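You operate a simulated robot arm through the tools that you are given. There is no shell and no other tool. Be economical: measure what you need, move in short steps, check, and stop when the job is done.

You run a simulated robot arm. Do the job below in one go: nothing can be reset, and whatever is moved stays where it is left.

JOB
Build up the clamped motor, timed to turn Left, and turn-check it.
Fine: the white-banded bar, then the mat's brass disc, gear ring, blue disc and cover; the ring's stripe at the housing's line for that way; the clamp stays locked; the other bar and the pieces beside the mat stay.

It is judged by the outcome, as a careful person would: the job done as asked, and still so three seconds after it is handed in. It fails if anything else is knocked over, pushed out of place, dropped, spilled or broken. Lids that push on must go on centred and level and be pressed home; caps that screw on are set level and turned clockwise until they are tight.

ROBOT AND FRAMES
A 7-joint arm with a two-finger parallel gripper, fixed in place. Base frame: the origin is at the foot of the arm, x ahead of it, y to its left, z up; the work surface is at about z = 0.803. Lengths are in m, angles in degrees, forces in N, time in s.
With the tool pointing down near the work surface it reaches from about 0.24 to 0.68 m from the base axis. Its first joint turns from -66.0 to 66.0 degrees. Payload 2.4 kg.
The tool frame sits at the grasp point between the pads (the TCP): z along the fingers, y along the line on which they close. The tips reach 0.03 m beyond it. The gripper opens to 0.094 m. The fingers are 0.028 m wide and 0.01 m thick; the gripper's body (0.05 by 0.096 m) begins 0.055 m behind the TCP.
Orientation is that of the tool frame in the base frame, as a unit quaternion [x, y, z, w]. With the fingers straight down and closing along the base's y, the tool's x points along the base's -x, its y along +y and its z along -z.

CONTROLS
- The arm moves only by the tool send_rows. Its argument "plan" is a list of rows, each an object of numbers (a shift or turn left out is 0, a gripper value left out holds the last): "dx", "dy", "dz": the shift along the base's x, y, z in m; "wx", "wy", "wz": the turn, a rotation vector about the base's x, y, z in degrees; "jaw": the closure in counts, from 0 (fully open) to 255 (shut). In form: [{"dx": .., "dy": .., "dz": .., "wx": .., "wy": .., "wz": .., "jaw": ..}, ...]. A call has 1 to 12 rows; each row shifts and turns the commanded pose from where the row before left it. Rows are played at 5 a second. More than 0.05 m and 8.6 degrees between two rows, or a gripper value outside its range, and nothing of the call is played. Where a pose cannot be reached the arm comes as near as it can. A force on the tool above 40 N (or 10 N above the force at the start of the call, whichever is more), or a blocked arm, ends the call early, and 0.2 s more pass. The fingers move at their own pace (about 0.153 m/s each) and stop on an object; they squeeze with about 36 N. The grip force told is the motor's: it shows also when the fingers shut on nothing. Time passes only in rows, and 0.2 s behind the last, so rows that do not move let the fingers close. The reply holds the time, the measured pose of the TCP, the force on the tool along the base axes, the opening and the grip force, in the units named above and with some noise, with the torque about the TCP (base axes, N m) and any sound that the robot's microphone picked up, and new pictures: "pictures" is both (left out), scene, wrist or none.
- Cameras (640 x 400 px; columns grow to the right, rows downward): "scene" is fixed at [0.0465, 0.4965, 1.4275]; the picture's right is [-0.53, -0.85, 0.00], its down [-0.62, 0.39, -0.68] and it looks along [0.58, -0.36, -0.73] (base axes); focal length 214 px, centre (320, 200). "wrist" rides on the gripper at [0.076, 0.014, -0.102] in the tool frame; the picture's right is [-0.18, 0.98, 0.00], its down [-0.75, -0.14, -0.64] and it looks along [-0.63, -0.12, 0.77] (tool axes); focal length 243 px, centre (320, 200). There is no depth. A picture from a camera that has moved, and an enlarged one, comes with that camera's place and axes in the base frame and with its lens.
- inspect(camera, box): a new picture of the part [left, top, right, bottom] of that camera's present view, enlarged. The clock stands still meanwhile.
- hand_in(): hands the job in; it is judged then, once.

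Go step by step. Nothing tells you positions but the pictures and the camera data: compare them with the known pose of the tool, close in by small moves and look again before you grip or let go. The budget is 120 turns and 200 pictures, counting those below and the enlarged ones. Unless the task says otherwise, let go and move clear before handing in, and close with one line.

The tools are called after ">>>" as a command line: name --argument value ..., lists and objects as JSON in quotes. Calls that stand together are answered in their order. send_rows: Moves the arm, as the interface text tells. Its arguments: {"type":"object","properties":{"plan":{"type":"array"},"pictures":{"type":"string","enum":["both","scene","wrist","none"]}},"required":["plan"]} The other tools are called the same way: inspect (camera, box) takes an enlarged picture of a part of a camera's view; hand_in () hands the job in.

At the start:

```text
time: 0.0
tcp_pos: [0.4148, 0.1153, 1.2495]
tool_rot: [0.0, 1.0, 0.0, 0.001]
wrist_force: [0.0, -0.1, 0.3]
wrist_torque: [0.01, -0.01, 0.0]
grip_width: 0.0939
gripper_force: 0.1
```

scene: 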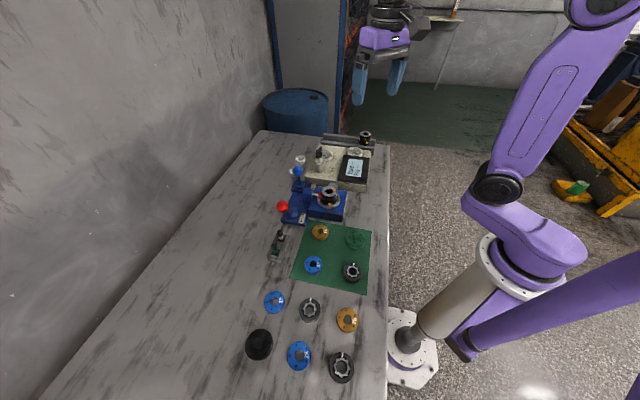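
wrist: 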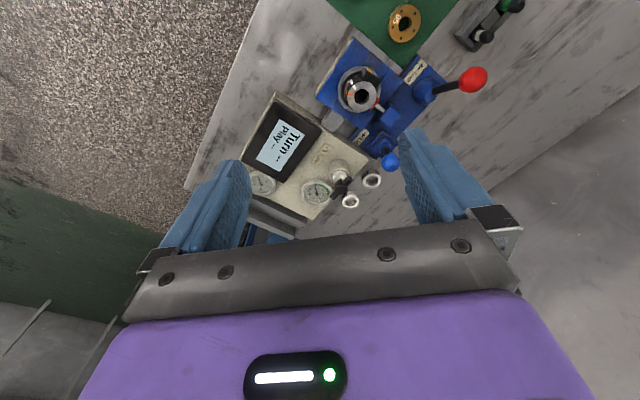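

I see a bench with a blue clamp holding a motor housing, a test station with a screen, a green mat with parts, and other parts beside the mat. I'll enlarge the important regions first.

>>> inspect --camera "scene" --box '[260, 120, 400, 210]'

>>> inspect --camera "scene" --box '[240, 210, 400, 310]'

>>> inspect --camera "scene" --box '[230, 280, 390, 390]'

>>> inspect --camera "wrist" --box '[240, 0, 540, 190]'

```text
4.44 times, centred on (330, 165) of scene
camera zoom: at [0.0465, 0.4965, 1.4275], right [-0.53, -0.85, 0.0], down [-0.62, 0.39, -0.68], along [0.58, -0.36, -0.73], focal length 953 px, centre (276, 356)
```

zoom: 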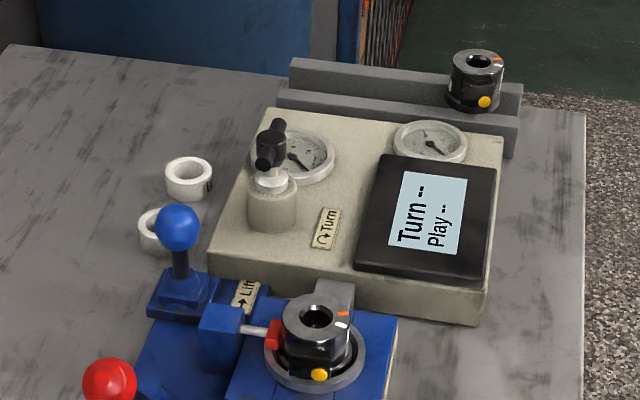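

```text
4.00 times, centred on (320, 260) of scene
camera zoom: at [0.0465, 0.4965, 1.4275], right [-0.53, -0.85, 0.0], down [-0.62, 0.39, -0.68], along [0.58, -0.36, -0.73], focal length 858 px, centre (320, -40)
```

zoom: 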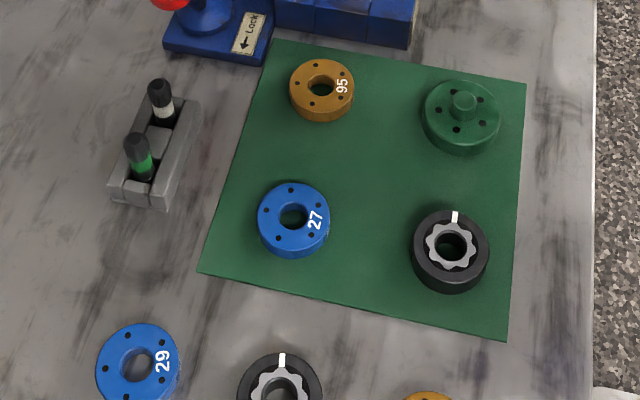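

```text
3.64 times, centred on (310, 335) of scene
camera zoom: at [0.0465, 0.4965, 1.4275], right [-0.53, -0.85, 0.0], down [-0.62, 0.39, -0.68], along [0.58, -0.36, -0.73], focal length 780 px, centre (356, -291)
```

zoom: 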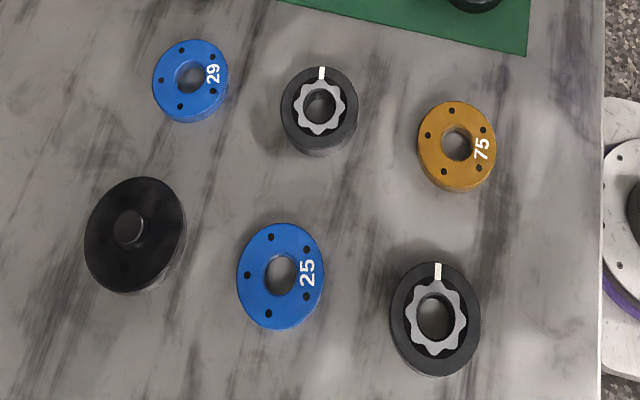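

```text
2.11 times, centred on (390, 95) of wrist
camera zoom: at [0.3382, 0.132, 1.3518], right [0.18, 0.98, 0.0], down [0.75, -0.14, 0.64], along [0.63, -0.12, -0.77], focal length 511 px, centre (173, 421)
```

zoom: 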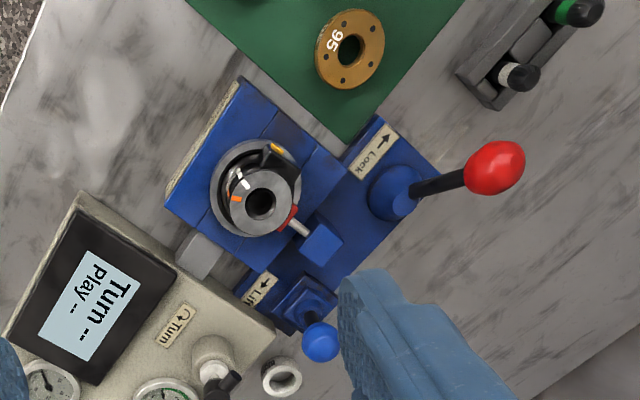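

The clamp with its housing is near (0.49, 0.18). I'll move the wrist camera closer to see the line markings on it.

>>> send_rows --plan '[{"dx": 0.02, "dy": 0.02, "dz": -0.04}, {"dx": 0.02, "dy": 0.02, "dz": -0.04}, {"dx": 0.02, "dy": 0.02, "dz": -0.04}, {"dx": 0.01, "dy": 0.0, "dz": -0.04}, {}]'

>>> inspect --camera "wrist" --box '[220, 80, 420, 205]'

```text
time: 1.2
tcp_pos: [0.4832, 0.1776, 1.0886]
tool_rot: [0.0, 1.0, 0.001, 0.0]
wrist_force: [0.0, -0.9, 0.1]
wrist_torque: [0.0, -0.01, -0.01]
grip_width: 0.0939
gripper_force: 0.1
camera wrist: at [0.4078, 0.1924, 1.1912], right [0.18, 0.98, 0.0], down [0.75, -0.14, 0.64], along [0.63, -0.12, -0.77], focal length 243 px, centre (320, 200)
```

scene: 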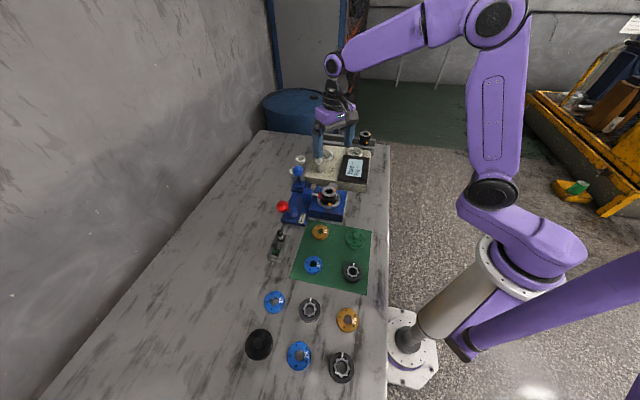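
wrist: 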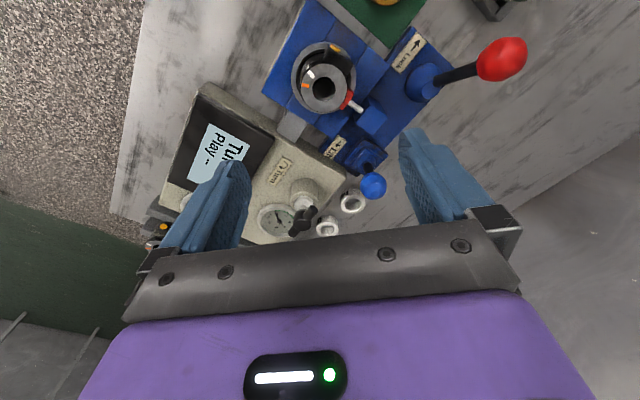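

```text
3.20 times, centred on (320, 142) of wrist
camera zoom: at [0.4078, 0.1924, 1.1912], right [0.18, 0.98, 0.0], down [0.75, -0.14, 0.64], along [0.63, -0.12, -0.77], focal length 776 px, centre (320, 384)
```

zoom: 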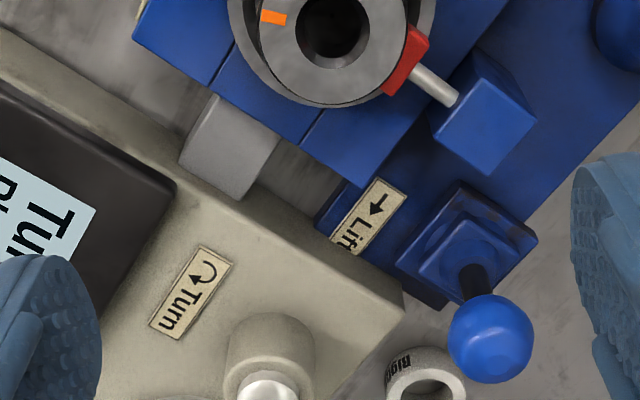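

The white rings carry text and the housing carries marks. I'll back off for a clearer view.

>>> send_rows --plan '[{"dx": -0.04}, {"dx": -0.04}, {"dx": -0.03}, {}]' --pictures "wrist"

>>> inspect --camera "wrist" --box '[260, 90, 420, 190]'

>>> inspect --camera "scene" --box '[280, 150, 344, 190]'

>>> inspect --camera "scene" --box '[300, 180, 348, 210]'

```text
time: 2.2
tcp_pos: [0.3743, 0.1759, 1.0891]
tool_rot: [0.0, 1.0, 0.0, 0.001]
wrist_force: [-0.4, 1.3, -0.8]
wrist_torque: [0.01, 0.0, 0.0]
grip_width: 0.0937
gripper_force: 0.0
camera wrist: at [0.2977, 0.1918, 1.1909], right [0.18, 0.98, 0.0], down [0.75, -0.14, 0.64], along [0.63, -0.12, -0.77], focal length 243 px, centre (320, 200)
```

wrist: 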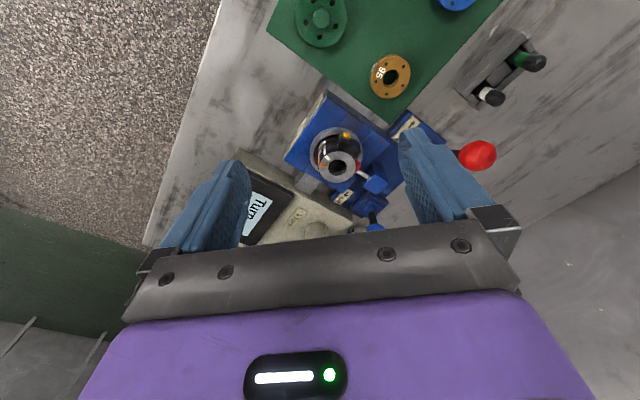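

```text
4.00 times, centred on (340, 140) of wrist
camera zoom: at [0.2977, 0.1918, 1.1909], right [0.18, 0.98, 0.0], down [0.75, -0.14, 0.64], along [0.63, -0.12, -0.77], focal length 970 px, centre (240, 440)
```

zoom: 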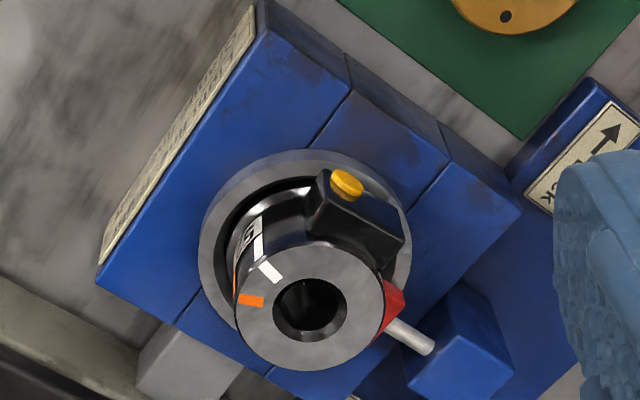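

```text
10.00 times, centred on (312, 170) of scene
camera zoom: at [0.0464, 0.4965, 1.4275], right [-0.53, -0.85, 0.0], down [-0.62, 0.39, -0.68], along [0.58, -0.36, -0.73], focal length 2145 px, centre (400, 500)
```

zoom: 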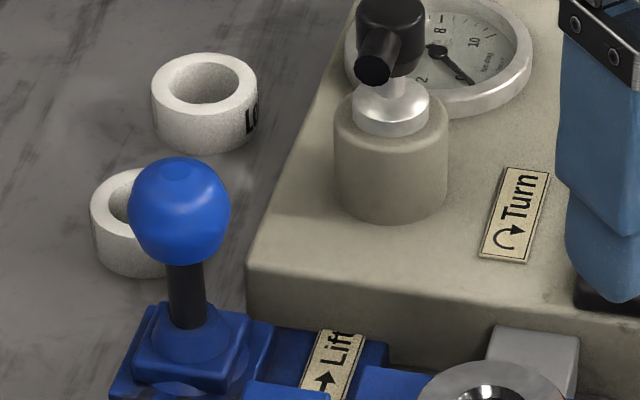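

```text
13.33 times, centred on (324, 195) of scene
camera zoom: at [0.0464, 0.4965, 1.4275], right [-0.53, -0.85, 0.0], down [-0.62, 0.39, -0.68], along [0.58, -0.36, -0.73], focal length 2860 px, centre (267, 267)
```

zoom: 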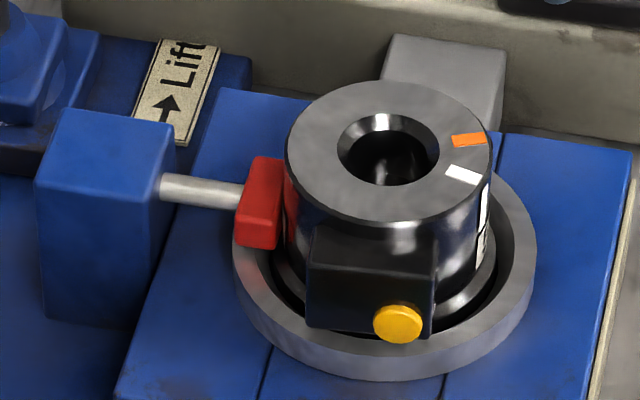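

The plate on the clamp and the label on the housing side face the robot. I'll go lower and swing the view to read them.

>>> send_rows --plan '[{"dx": -0.01, "dy": -0.03, "dz": -0.03, "wz": 8}, {"dx": -0.01, "dy": -0.03, "dz": -0.03, "wz": 8}, {"dx": -0.01, "dy": -0.03, "dz": -0.03, "wz": 8}, {"dy": -0.03, "wz": 8}, {}]' --pictures "wrist"

>>> inspect --camera "wrist" --box '[220, 60, 420, 185]'

```text
time: 3.4
tcp_pos: [0.3441, 0.0555, 0.999]
tool_rot: [-0.276, 0.961, 0.001, 0.0]
wrist_force: [0.0, -0.2, 0.5]
wrist_torque: [-0.02, 0.02, 0.04]
grip_width: 0.0938
gripper_force: 0.1
camera wrist: at [0.2719, 0.0284, 1.1016], right [-0.37, 0.93, 0.0], down [0.71, 0.28, 0.64], along [0.6, 0.24, -0.77], focal length 243 px, centre (320, 200)
```

wrist: 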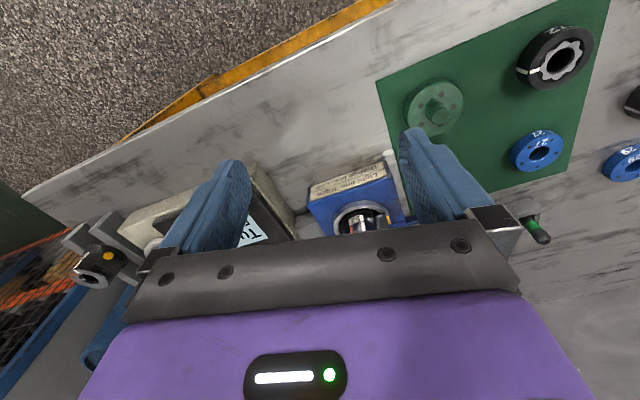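

```text
3.20 times, centred on (320, 122) of wrist
camera zoom: at [0.2719, 0.0284, 1.1016], right [-0.37, 0.93, 0.0], down [0.71, 0.28, 0.64], along [0.6, 0.24, -0.77], focal length 776 px, centre (320, 448)
```

zoom: 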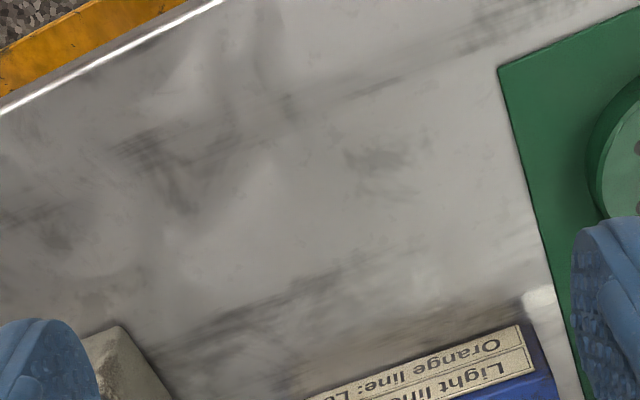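

The plate names the lines. I'll centre it to read it fully.

>>> send_rows --plan '[{"dx": 0.03, "dy": 0.02, "dz": 0.02}, {"dx": 0.03, "dy": 0.01, "dz": 0.02}, {}]' --pictures "none"

>>> inspect --camera "wrist" --box '[260, 100, 420, 200]'

```text
time: 4.2
tcp_pos: [0.4047, 0.0868, 1.0392]
tool_rot: [-0.275, 0.962, 0.0, 0.001]
wrist_force: [0.3, 0.5, 0.2]
wrist_torque: [-0.02, 0.0, -0.01]
grip_width: 0.0937
gripper_force: 0.1
```

```text
4.00 times, centred on (340, 150) of wrist
camera zoom: at [0.3328, 0.0588, 1.1414], right [-0.37, 0.93, 0.0], down [0.71, 0.28, 0.64], along [0.6, 0.23, -0.77], focal length 970 px, centre (240, 400)
```

zoom: 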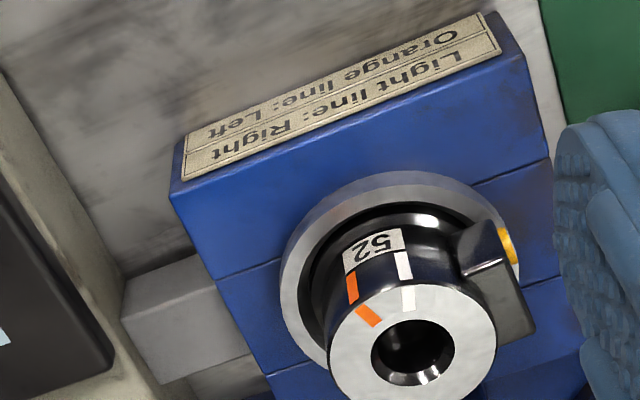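

Left corresponds to the orange line; the plate reads "Orange line: Left". Next I'll look at the bars in their holder.

>>> send_rows --plan '[{"dx": -0.01, "dy": 0.045}, {"dx": -0.01, "dy": 0.045}, {"dx": -0.01, "dy": 0.045}, {"dx": -0.01, "dy": 0.045}, {"dy": 0.045}, {"dy": 0.02}, {}]' --pictures "wrist"

>>> inspect --camera "wrist" --box '[240, 80, 400, 180]'

>>> inspect --camera "scene" --box '[256, 220, 304, 268]'

```text
time: 5.8
tcp_pos: [0.3631, 0.3319, 1.0388]
tool_rot: [-0.277, 0.961, 0.001, 0.0]
wrist_force: [0.0, 0.2, 0.3]
wrist_torque: [0.03, 0.01, 0.01]
grip_width: 0.0942
gripper_force: 0.1
camera wrist: at [0.2916, 0.3044, 1.1408], right [-0.37, 0.93, 0.0], down [0.71, 0.28, 0.64], along [0.6, 0.23, -0.77], focal length 243 px, centre (320, 200)
```

wrist: 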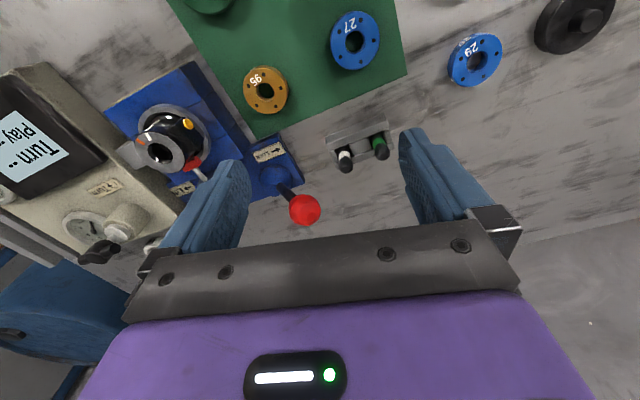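

```text
4.00 times, centred on (320, 130) of wrist
camera zoom: at [0.2916, 0.3044, 1.1408], right [-0.37, 0.93, 0.0], down [0.71, 0.28, 0.64], along [0.6, 0.23, -0.77], focal length 970 px, centre (320, 480)
```

zoom: 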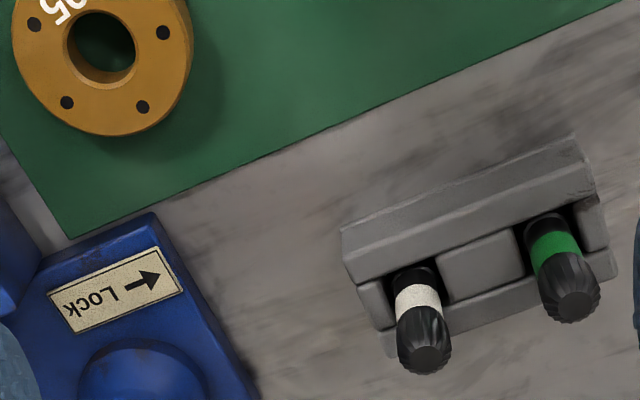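

```text
8.33 times, centred on (280, 244) of scene
camera zoom: at [0.0464, 0.4966, 1.4275], right [-0.53, -0.85, 0.0], down [-0.62, 0.39, -0.68], along [0.58, -0.36, -0.73], focal length 1787 px, centre (653, -167)
```

zoom: 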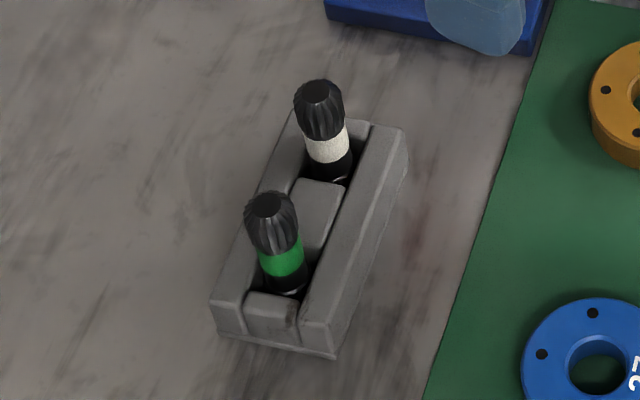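

The bars stand upright; the white-banded one's top is near (0.4415, 0.3995, 0.871). I'll approach above it with the closing line along the holder and a partly closed jaw.

>>> send_rows --plan '[{"dx": 0.026, "dy": 0.0225, "wz": 6.5, "jaw": 146}, {"dx": 0.026, "dy": 0.0225, "wz": 6.5}, {"dx": 0.026, "dy": 0.0226, "dz": -0.03}, {"dz": -0.04}, {"dz": -0.03}, {}]' --pictures "both"

>>> inspect --camera "wrist" --box '[240, 80, 400, 180]'

>>> inspect --camera "scene" --box '[256, 200, 320, 264]'

```text
time: 7.2
tcp_pos: [0.4426, 0.3978, 0.9378]
tool_rot: [-0.382, 0.924, 0.0, 0.0]
wrist_force: [-0.2, -0.4, 0.6]
wrist_torque: [0.01, -0.03, 0.02]
grip_width: 0.04
gripper_force: 0.1
camera wrist: at [0.378, 0.3561, 1.0408], right [-0.57, 0.82, 0.0], down [0.63, 0.43, 0.64], along [0.53, 0.36, -0.77], focal length 243 px, centre (320, 200)
```

scene: 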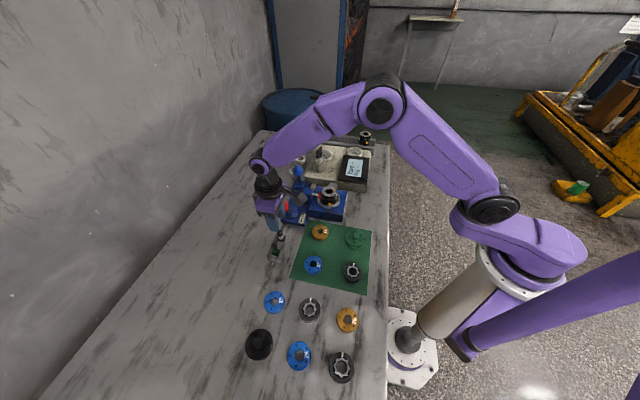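
wrist: 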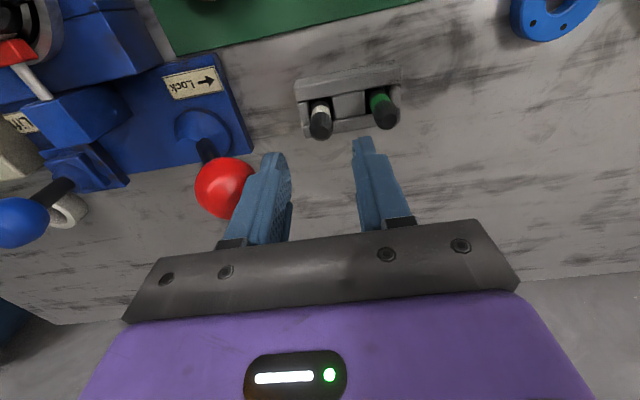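

```text
4.00 times, centred on (320, 130) of wrist
camera zoom: at [0.378, 0.3561, 1.0408], right [-0.57, 0.82, 0.0], down [0.63, 0.43, 0.64], along [0.53, 0.36, -0.77], focal length 970 px, centre (320, 480)
```

zoom: 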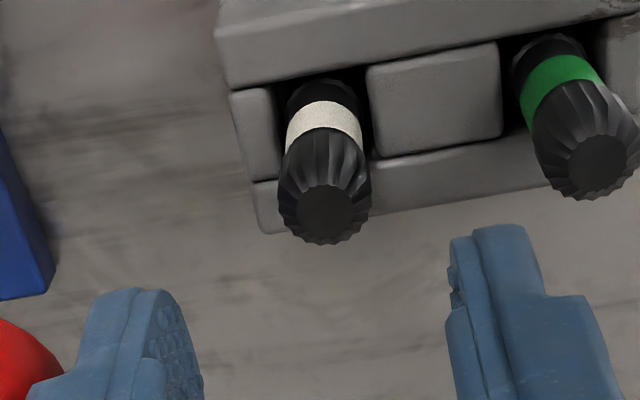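

```text
6.25 times, centred on (288, 232) of scene
camera zoom: at [0.0465, 0.4965, 1.4275], right [-0.53, -0.85, 0.0], down [-0.62, 0.39, -0.68], along [0.58, -0.36, -0.73], focal length 1340 px, centre (520, 0)
```

zoom: 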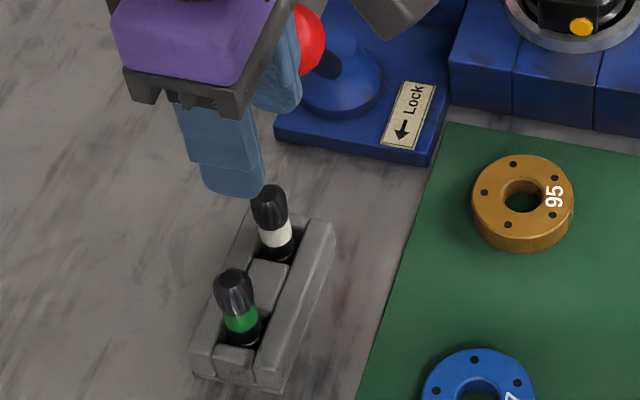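

Alignment is within about a millimetre. I'll descend, keeping the tips above the holder, and grip.

>>> send_rows --plan '[{"dx": -0.0006, "dy": 0.0008, "dz": -0.02}, {"dz": -0.02}, {"dz": -0.02}, {}]' --pictures "wrist"

>>> inspect --camera "scene" --box '[256, 200, 320, 264]'

```text
time: 8.2
tcp_pos: [0.4417, 0.4002, 0.8796]
tool_rot: [-0.383, 0.924, 0.0, 0.0]
wrist_force: [-1.0, -0.3, 0.0]
wrist_torque: [0.02, -0.02, -0.02]
grip_width: 0.0399
gripper_force: 0.1
camera wrist: at [0.378, 0.3578, 0.9817], right [-0.57, 0.82, 0.0], down [0.63, 0.43, 0.64], along [0.53, 0.36, -0.77], focal length 243 px, centre (320, 200)
```

wrist: 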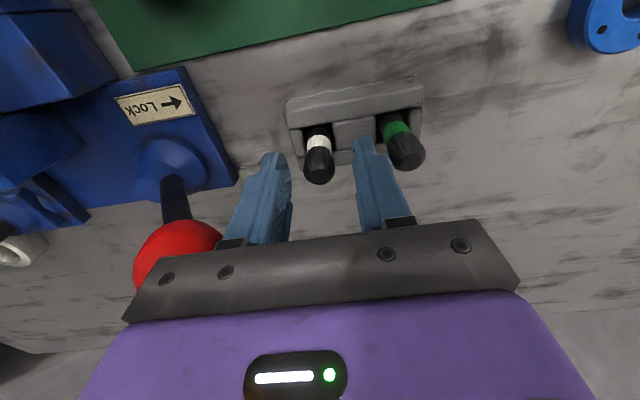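

```text
6.25 times, centred on (288, 232) of scene
camera zoom: at [0.0465, 0.4965, 1.4275], right [-0.53, -0.85, 0.0], down [-0.62, 0.39, -0.68], along [0.58, -0.36, -0.73], focal length 1340 px, centre (520, 0)
```

zoom: 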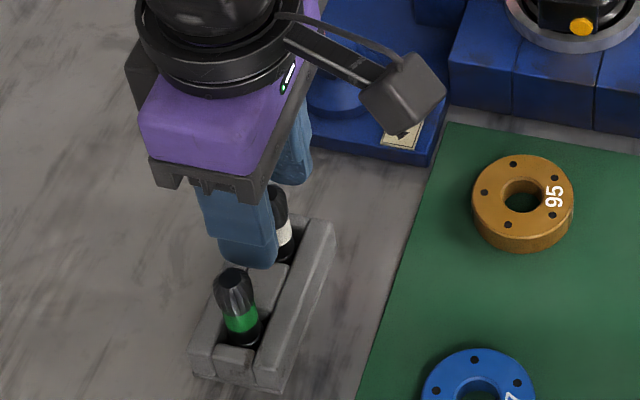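

In position; closing on the bar and lifting slightly.

>>> send_rows --plan '[{"jaw": 255}, {}, {}, {"dz": 0.02}, {"dz": 0.03}, {"dz": 0.04}, {}]' --pictures "wrist"

>>> inspect --camera "scene" --box '[256, 180, 320, 244]'

```text
time: 9.8
tcp_pos: [0.4419, 0.4025, 0.9704]
tool_rot: [-0.382, 0.924, -0.001, -0.001]
wrist_force: [-0.2, 0.1, -0.6]
wrist_torque: [0.03, 0.05, -0.01]
grip_width: 0.0163
gripper_force: 35.8
camera wrist: at [0.378, 0.3585, 1.0726], right [-0.57, 0.82, 0.0], down [0.63, 0.43, 0.64], along [0.53, 0.36, -0.77], focal length 243 px, centre (320, 200)
```

wrist: 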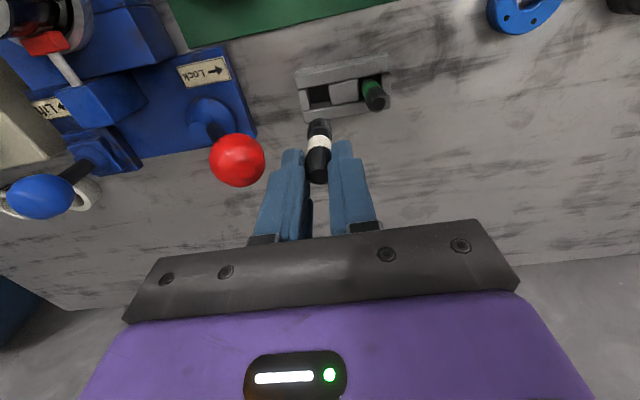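

```text
6.25 times, centred on (288, 212) of scene
camera zoom: at [0.0465, 0.4965, 1.4275], right [-0.53, -0.85, 0.0], down [-0.62, 0.39, -0.68], along [0.58, -0.36, -0.73], focal length 1340 px, centre (520, 125)
```

zoom: 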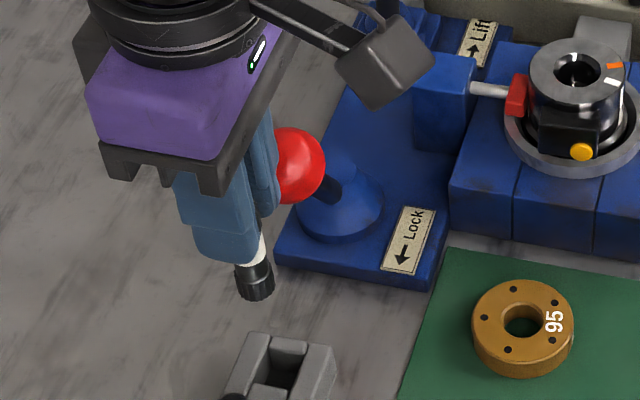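

The bar is gripped and out of the holder. Next I'll carry it high to above the housing bore.

>>> send_rows --plan '[{"dz": 0.05}, {"dx": 0.01, "dy": -0.045}, {"dx": 0.01, "dy": -0.045}, {"dx": 0.01, "dy": -0.045}, {"dx": 0.01, "dy": -0.045}, {"dx": 0.009, "dy": -0.0425}, {}]' --pictures "both"

>>> inspect --camera "wrist" --box '[260, 80, 388, 180]'

>>> inspect --camera "scene" --box '[296, 150, 360, 214]'

```text
time: 11.4
tcp_pos: [0.491, 0.1767, 1.0188]
tool_rot: [-0.384, 0.923, 0.001, 0.0]
wrist_force: [0.0, -0.8, -0.7]
wrist_torque: [0.02, -0.01, 0.01]
grip_width: 0.0163
gripper_force: 36.0
camera wrist: at [0.4272, 0.1341, 1.121], right [-0.57, 0.82, 0.0], down [0.63, 0.43, 0.64], along [0.53, 0.36, -0.77], focal length 243 px, centre (320, 200)
```

scene: 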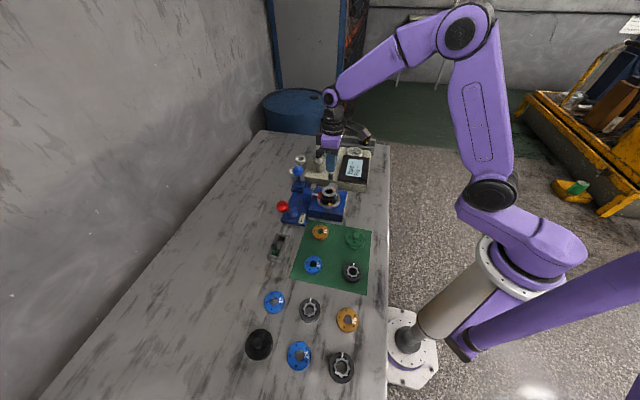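
wrist: 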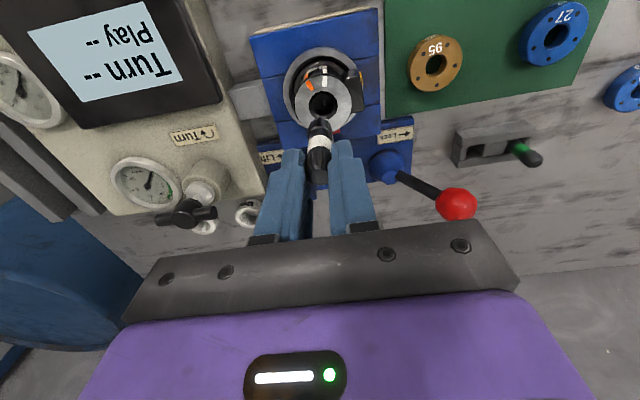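

```text
4.00 times, centred on (324, 130) of wrist
camera zoom: at [0.4272, 0.1341, 1.121], right [-0.57, 0.82, 0.0], down [0.63, 0.43, 0.64], along [0.53, 0.36, -0.77], focal length 970 px, centre (304, 480)
```

zoom: 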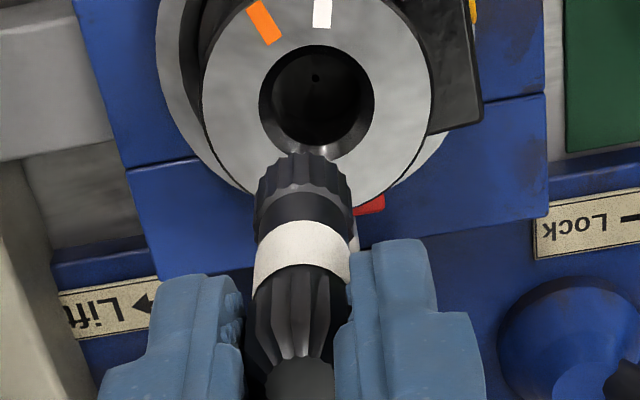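

```text
6.25 times, centred on (328, 182) of scene
camera zoom: at [0.0465, 0.4965, 1.4275], right [-0.53, -0.85, 0.0], down [-0.62, 0.39, -0.68], along [0.58, -0.36, -0.73], focal length 1340 px, centre (270, 312)
```

zoom: 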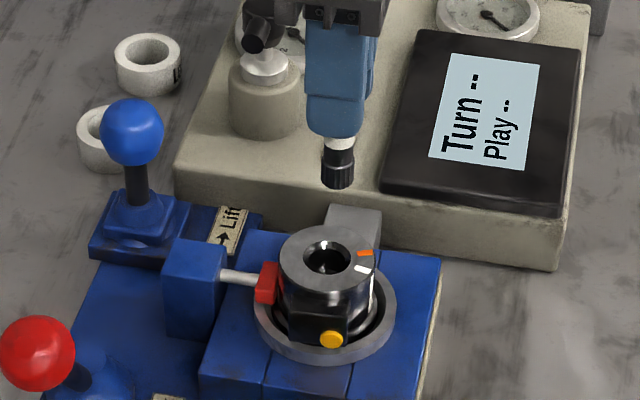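

The bore lies about 3 mm to the tool's right. I'll shift, lower, and recheck from both cameras.

>>> send_rows --plan '[{"dx": -0.0014, "dy": 0.0034, "dz": -0.015}, {"dz": -0.02}, {}]' --pictures "none"

>>> inspect --camera "wrist" --box '[260, 80, 388, 180]'

>>> inspect --camera "scene" --box '[312, 165, 352, 205]'

```text
time: 12.2
tcp_pos: [0.4898, 0.1811, 0.9842]
tool_rot: [-0.383, 0.924, 0.0, 0.001]
wrist_force: [0.4, 0.7, -0.3]
wrist_torque: [0.0, -0.03, 0.01]
grip_width: 0.0164
gripper_force: 36.3
```

```text
4.00 times, centred on (324, 130) of wrist
camera zoom: at [0.4255, 0.138, 1.0862], right [-0.57, 0.82, 0.0], down [0.63, 0.43, 0.64], along [0.53, 0.36, -0.77], focal length 970 px, centre (304, 480)
```

zoom: 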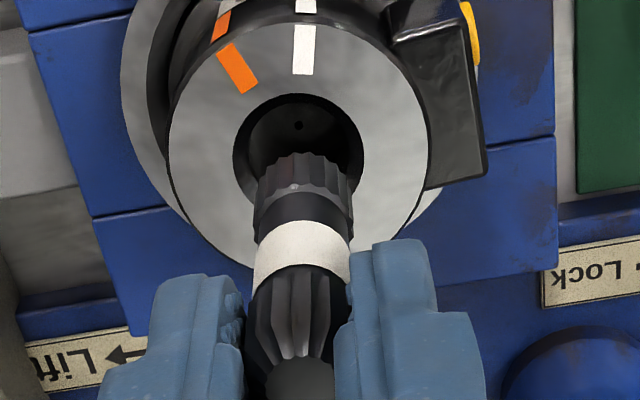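

```text
10.00 times, centred on (332, 185) of scene
camera zoom: at [0.0465, 0.4965, 1.4275], right [-0.53, -0.85, 0.0], down [-0.62, 0.39, -0.68], along [0.58, -0.36, -0.73], focal length 2145 px, centre (200, 350)
```

zoom: 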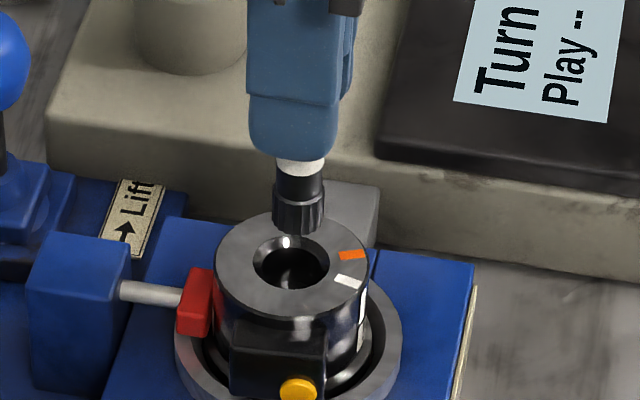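

Only about 2 mm remains, in x. I'll shift and lower until the bar end is right at the bore.

>>> send_rows --plan '[{"dx": 0.002, "dz": -0.008}, {"dz": -0.008}, {}]' --pictures "none"

>>> inspect --camera "wrist" --box '[260, 80, 388, 180]'

>>> inspect --camera "scene" --box '[312, 165, 352, 205]'

```text
time: 13.0
tcp_pos: [0.4922, 0.182, 0.9668]
tool_rot: [-0.383, 0.924, -0.001, 0.0]
wrist_force: [-0.3, 0.3, 0.0]
wrist_torque: [0.01, 0.0, -0.03]
grip_width: 0.0161
gripper_force: 36.4
```

```text
4.00 times, centred on (324, 130) of wrist
camera zoom: at [0.4274, 0.1385, 1.0704], right [-0.57, 0.82, 0.0], down [0.63, 0.43, 0.64], along [0.53, 0.36, -0.77], focal length 970 px, centre (304, 480)
```

zoom: 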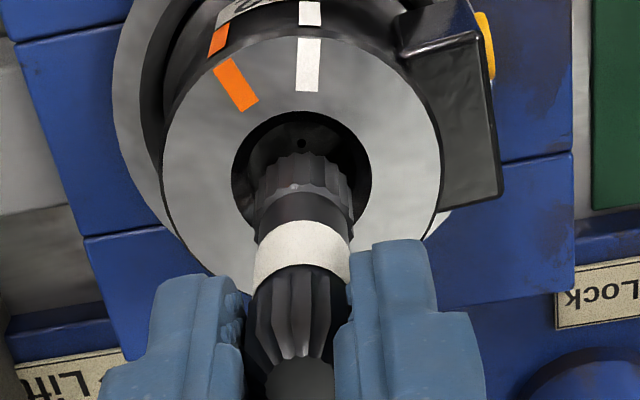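

```text
10.00 times, centred on (332, 185) of scene
camera zoom: at [0.0465, 0.4965, 1.4275], right [-0.53, -0.85, 0.0], down [-0.62, 0.39, -0.68], along [0.58, -0.36, -0.73], focal length 2145 px, centre (200, 350)
```

zoom: 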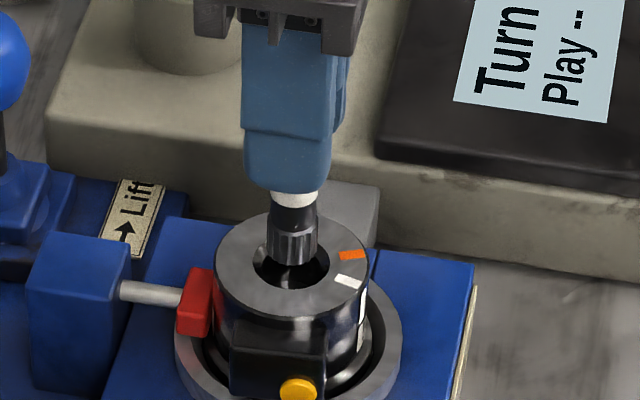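

Well aligned. Lowering the bar into the bore with the force guard watching.

>>> send_rows --plan '[{"dz": -0.006}, {"dz": -0.006}, {"dz": -0.006}, {"dz": -0.006}, {}]' --pictures "none"

>>> inspect --camera "scene" --box '[312, 165, 352, 205]'

```text
time: 14.2
tcp_pos: [0.4914, 0.1802, 0.9447]
tool_rot: [-0.383, 0.924, 0.001, 0.0]
wrist_force: [-0.2, -0.1, -1.7]
wrist_torque: [-0.01, 0.01, 0.01]
grip_width: 0.0161
gripper_force: 36.0
```

```text
10.00 times, centred on (332, 185) of scene
camera zoom: at [0.0465, 0.4965, 1.4275], right [-0.53, -0.85, 0.0], down [-0.62, 0.39, -0.68], along [0.58, -0.36, -0.73], focal length 2145 px, centre (200, 350)
```

zoom: 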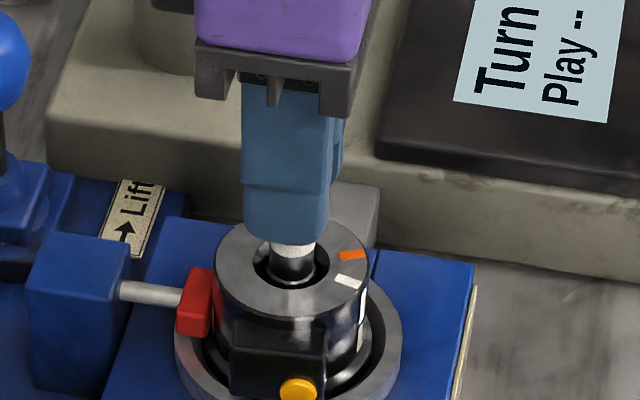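

>>> send_rows --plan '[{"dz": -0.006}, {"dz": -0.006}, {"dz": -0.006}, {}]' --pictures "wrist"

>>> inspect --camera "scene" --box '[312, 165, 352, 205]'

```text
time: 14.9
tcp_pos: [0.4942, 0.1823, 0.9363]
tool_rot: [-0.383, 0.924, 0.0, 0.004]
wrist_force: [-3.8, -1.1, 9.9]
wrist_torque: [-0.13, 0.17, -0.01]
grip_width: 0.016
gripper_force: 35.8
stopped in row 3: the force on the tool passed its limit at 47 N (the readings are from after the stop); the commanded pose is now the measured one
camera wrist: at [0.4284, 0.1393, 1.0372], right [-0.57, 0.82, 0.0], down [0.63, 0.43, 0.65], along [0.54, 0.37, -0.76], focal length 243 px, centre (320, 200)
```

wrist: 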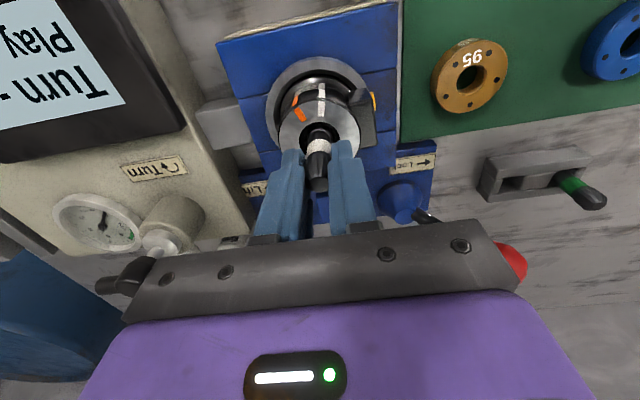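

```text
10.00 times, centred on (332, 185) of scene
camera zoom: at [0.0462, 0.4964, 1.4276], right [-0.53, -0.85, 0.0], down [-0.62, 0.39, -0.68], along [0.58, -0.36, -0.73], focal length 2145 px, centre (200, 350)
```

zoom: 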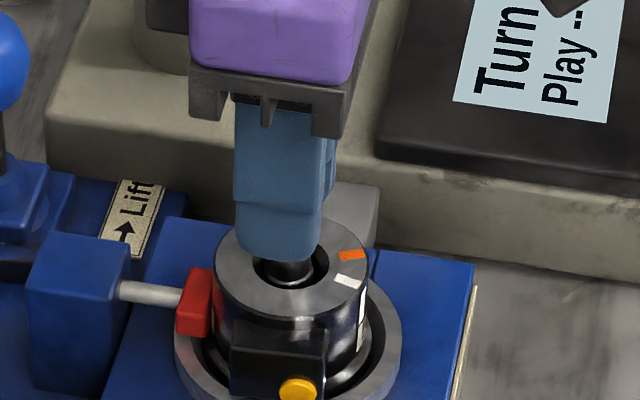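

The bar bottomed in the bore (floor near z 0.865). I'll look closely before letting go.

>>> inspect --camera "wrist" --box '[270, 80, 370, 180]'

>>> inspect --camera "scene" --box '[316, 178, 340, 202]'

```text
4.00 times, centred on (320, 130) of wrist
camera zoom: at [0.4284, 0.1393, 1.0372], right [-0.57, 0.82, 0.0], down [0.63, 0.43, 0.65], along [0.54, 0.37, -0.76], focal length 970 px, centre (320, 480)
```

zoom: 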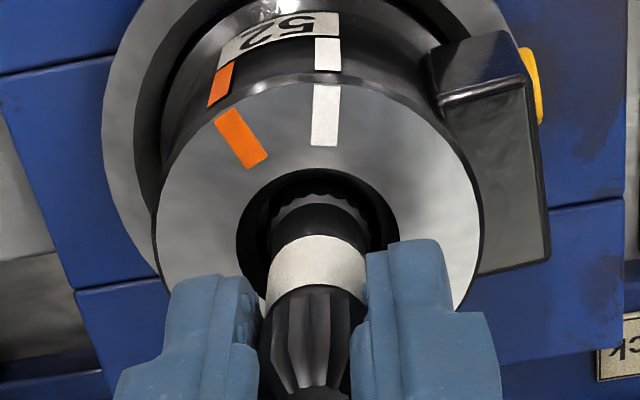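

```text
16.00 times, centred on (328, 190) of scene
camera zoom: at [0.0462, 0.4964, 1.4276], right [-0.53, -0.85, 0.0], down [-0.62, 0.39, -0.68], along [0.58, -0.36, -0.73], focal length 3432 px, centre (192, 360)
```

zoom: 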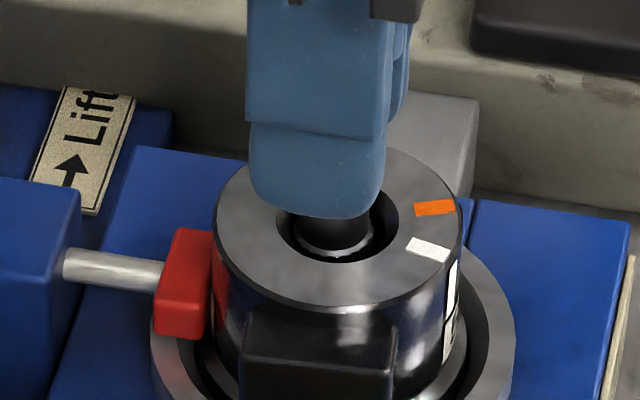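

The bar looks centred, but the end is splined and may want to mesh with a socket below. I'll press lightly and turn it slowly to see whether it drops further.

>>> send_rows --plan '[{"dx": -0.001, "dy": -0.001, "dz": 0.001}, {"dz": -0.002}, {"wz": -4}, {"wz": -4}, {"wz": -4}, {"wz": -4}, {"wz": -4}, {"wz": -4}, {"wz": -4}, {}]' --pictures "none"

>>> inspect --camera "scene" --box '[316, 178, 340, 202]'

```text
time: 17.1
tcp_pos: [0.4939, 0.1815, 0.9352]
tool_rot: [-0.147, 0.989, -0.001, 0.005]
wrist_force: [1.5, 1.5, 31.3]
wrist_torque: [0.1, -0.07, -0.04]
grip_width: 0.0164
gripper_force: 35.4
```

```text
16.00 times, centred on (328, 190) of scene
camera zoom: at [0.046, 0.4964, 1.4276], right [-0.53, -0.85, 0.0], down [-0.62, 0.39, -0.68], along [0.58, -0.36, -0.73], focal length 3432 px, centre (192, 360)
```

zoom: 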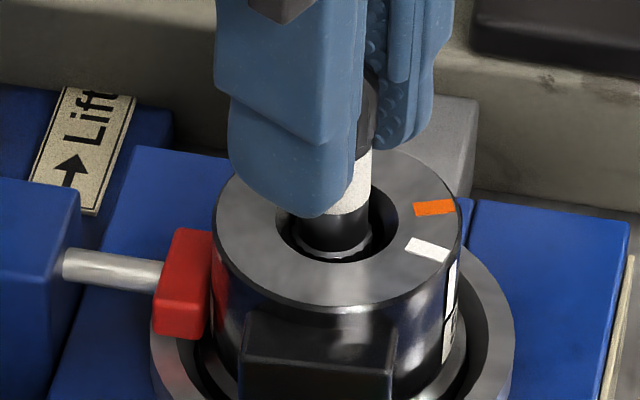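

It turned freely with no drop, and my floor estimate matches, so the bar is seated. I'll unload, open and retreat straight up.

>>> send_rows --plan '[{"dx": -0.001, "dz": 0.001}, {}, {"jaw": 200}, {"jaw": 146}, {}, {"dz": 0.03}, {"dz": 0.04}, {}]' --pictures "wrist"

>>> inspect --camera "wrist" --box '[250, 80, 410, 180]'

>>> inspect --camera "scene" --box '[312, 172, 344, 204]'

```text
time: 18.9
tcp_pos: [0.4907, 0.1793, 1.0036]
tool_rot: [-0.148, 0.989, -0.001, 0.003]
wrist_force: [-0.5, 0.0, 0.4]
wrist_torque: [0.04, -0.03, -0.02]
grip_width: 0.04
gripper_force: 0.1
camera wrist: at [0.4137, 0.1738, 1.1061], right [-0.11, 0.99, 0.0], down [0.76, 0.09, 0.65], along [0.64, 0.07, -0.76], focal length 243 px, centre (320, 200)
```

wrist: 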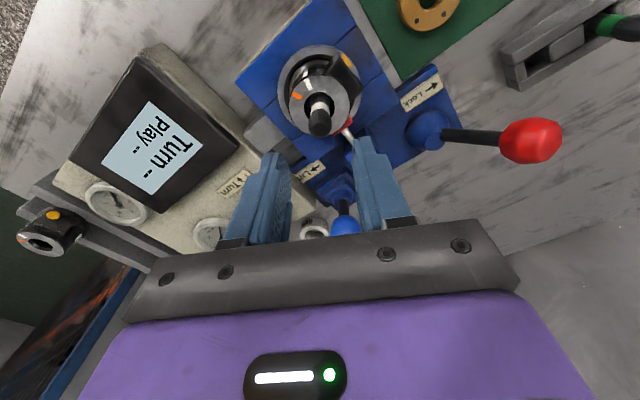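

```text
4.00 times, centred on (330, 130) of wrist
camera zoom: at [0.4137, 0.1738, 1.1061], right [-0.11, 0.99, 0.0], down [0.76, 0.09, 0.65], along [0.64, 0.07, -0.76], focal length 970 px, centre (280, 480)
```

zoom: 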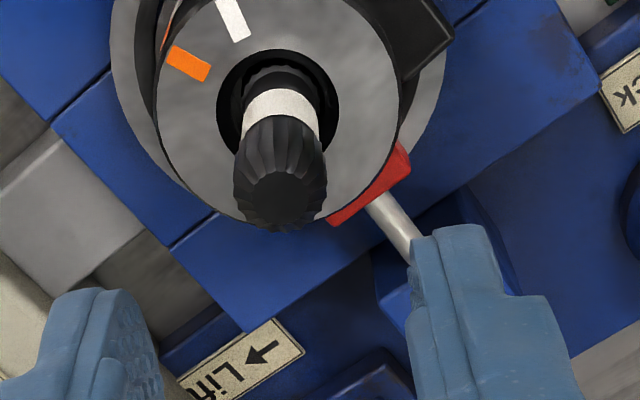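

```text
12.50 times, centred on (328, 188) of scene
camera zoom: at [0.0465, 0.4965, 1.4275], right [-0.53, -0.85, 0.0], down [-0.62, 0.39, -0.68], along [0.58, -0.36, -0.73], focal length 2681 px, centre (220, 350)
```

zoom: 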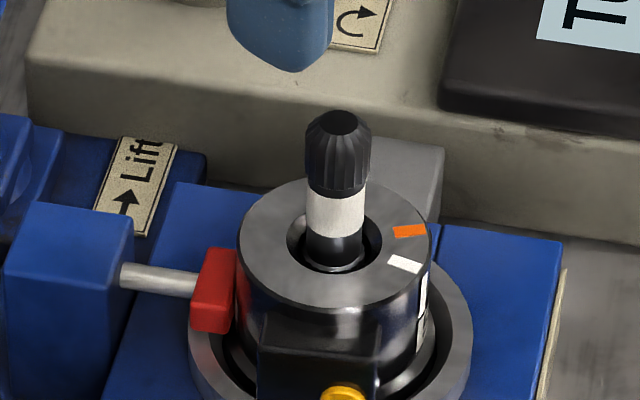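

The bar stands upright in the bore. Next is the brass disc; I'll move above it and refine its position.

>>> send_rows --plan '[{"dx": -0.021, "dy": 0.023, "wz": 7, "jaw": 70}, {"dx": -0.021, "dy": 0.023, "wz": 7}, {"dx": -0.022, "dy": 0.024, "wz": 7}, {"dx": -0.022, "dy": 0.024, "wz": 7}, {"dz": -0.045}, {"dz": -0.03}, {}]' --pictures "wrist"

>>> inspect --camera "wrist" --box '[240, 80, 400, 180]'

>>> inspect --camera "scene" --box '[296, 200, 344, 248]'

```text
time: 20.5
tcp_pos: [0.405, 0.2748, 0.9304]
tool_rot: [-0.383, 0.924, 0.0, 0.005]
wrist_force: [-1.3, -0.2, 0.4]
wrist_torque: [0.0, 0.02, -0.01]
grip_width: 0.0681
gripper_force: 0.1
camera wrist: at [0.3391, 0.2319, 1.0318], right [-0.57, 0.82, 0.0], down [0.63, 0.43, 0.65], along [0.54, 0.37, -0.76], focal length 243 px, centre (320, 200)
```

wrist: 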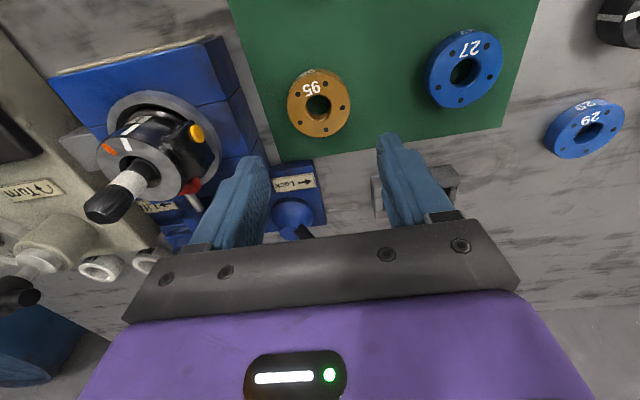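

```text
4.00 times, centred on (320, 130) of wrist
camera zoom: at [0.3391, 0.2319, 1.0318], right [-0.57, 0.82, 0.0], down [0.63, 0.43, 0.65], along [0.54, 0.37, -0.76], focal length 970 px, centre (320, 480)
```

zoom: 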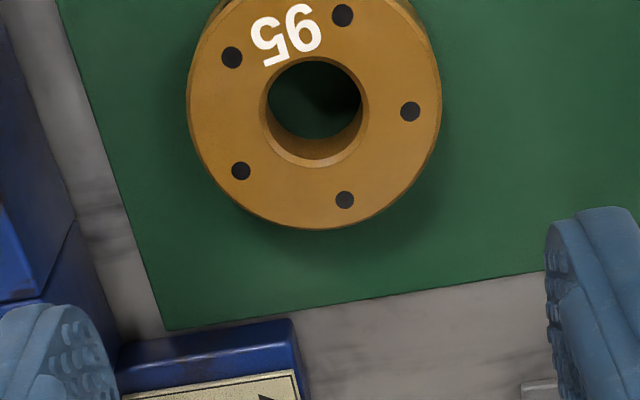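

```text
8.33 times, centred on (320, 224) of scene
camera zoom: at [0.0465, 0.4965, 1.4275], right [-0.53, -0.85, 0.0], down [-0.62, 0.39, -0.68], along [0.58, -0.36, -0.73], focal length 1787 px, centre (320, 0)
```

zoom: 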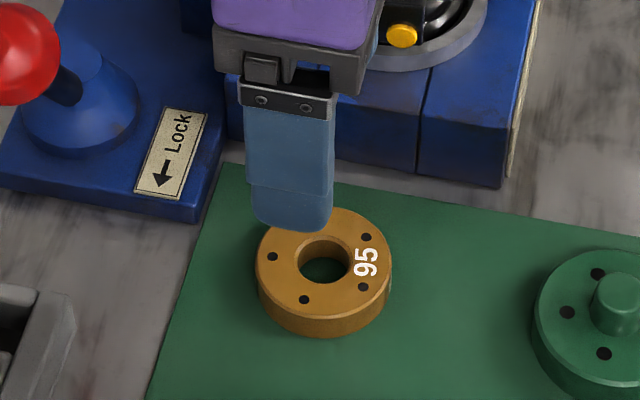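

The disc centre is about (0.4015, 0.271). I'll correct a slight tool tilt, shift, go partway down and check.

>>> send_rows --plan '[{"dx": -0.0035, "dy": -0.003, "dz": -0.03, "wx": -0.18, "wy": 0.42}, {"dz": -0.03}, {}]' --pictures "none"

>>> inspect --camera "wrist" --box '[240, 80, 400, 180]'

>>> inspect --camera "scene" --box '[296, 200, 344, 248]'

```text
time: 21.3
tcp_pos: [0.4017, 0.2722, 0.8688]
tool_rot: [-0.384, 0.924, -0.001, 0.0]
wrist_force: [-1.1, -1.2, 0.0]
wrist_torque: [-0.01, 0.0, -0.02]
grip_width: 0.0681
gripper_force: 0.1
```

```text
4.00 times, centred on (320, 130) of wrist
camera zoom: at [0.3372, 0.2292, 0.972], right [-0.57, 0.82, 0.0], down [0.63, 0.43, 0.64], along [0.53, 0.36, -0.77], focal length 970 px, centre (320, 480)
```

zoom: 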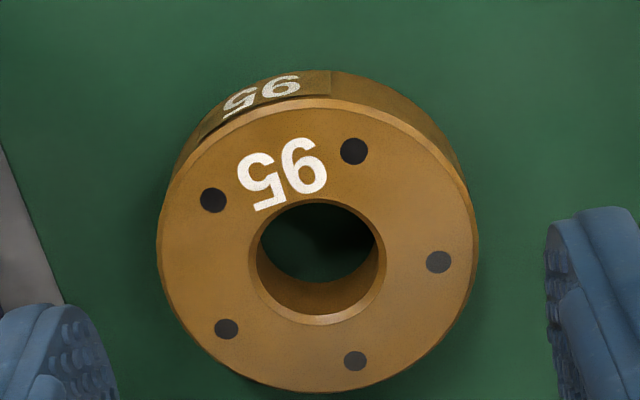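

```text
8.33 times, centred on (320, 224) of scene
camera zoom: at [0.0465, 0.4965, 1.4275], right [-0.53, -0.85, 0.0], down [-0.62, 0.39, -0.68], along [0.58, -0.36, -0.73], focal length 1787 px, centre (320, 0)
```

zoom: 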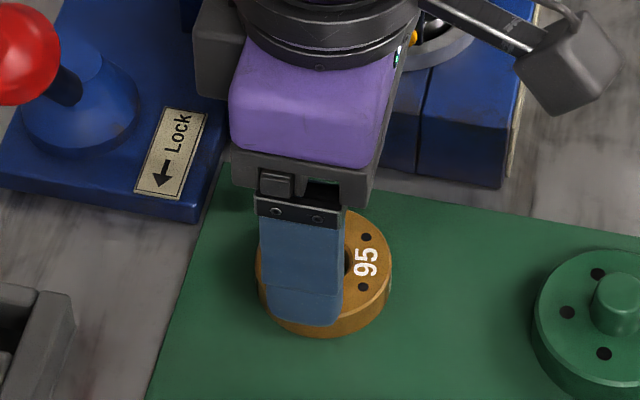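

Aligned. Descending to grip height and closing on the disc's rim.

>>> send_rows --plan '[{"dz": -0.015}, {"dz": -0.0155}, {}, {"jaw": 255}, {}, {}]' --pictures "wrist"

```text
time: 22.7
tcp_pos: [0.4016, 0.2721, 0.8394]
tool_rot: [-0.384, 0.924, 0.0, 0.001]
wrist_force: [0.2, 0.0, -1.0]
wrist_torque: [-0.01, -0.01, 0.02]
grip_width: 0.0545
gripper_force: 36.5
camera wrist: at [0.3375, 0.2297, 0.9418], right [-0.57, 0.82, 0.0], down [0.63, 0.43, 0.64], along [0.53, 0.36, -0.77], focal length 243 px, centre (320, 200)
```

wrist: 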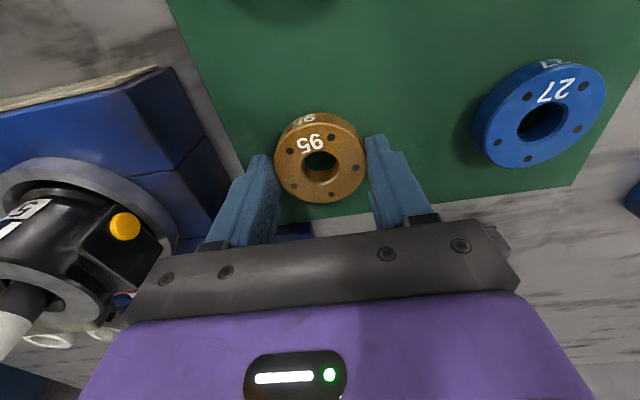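

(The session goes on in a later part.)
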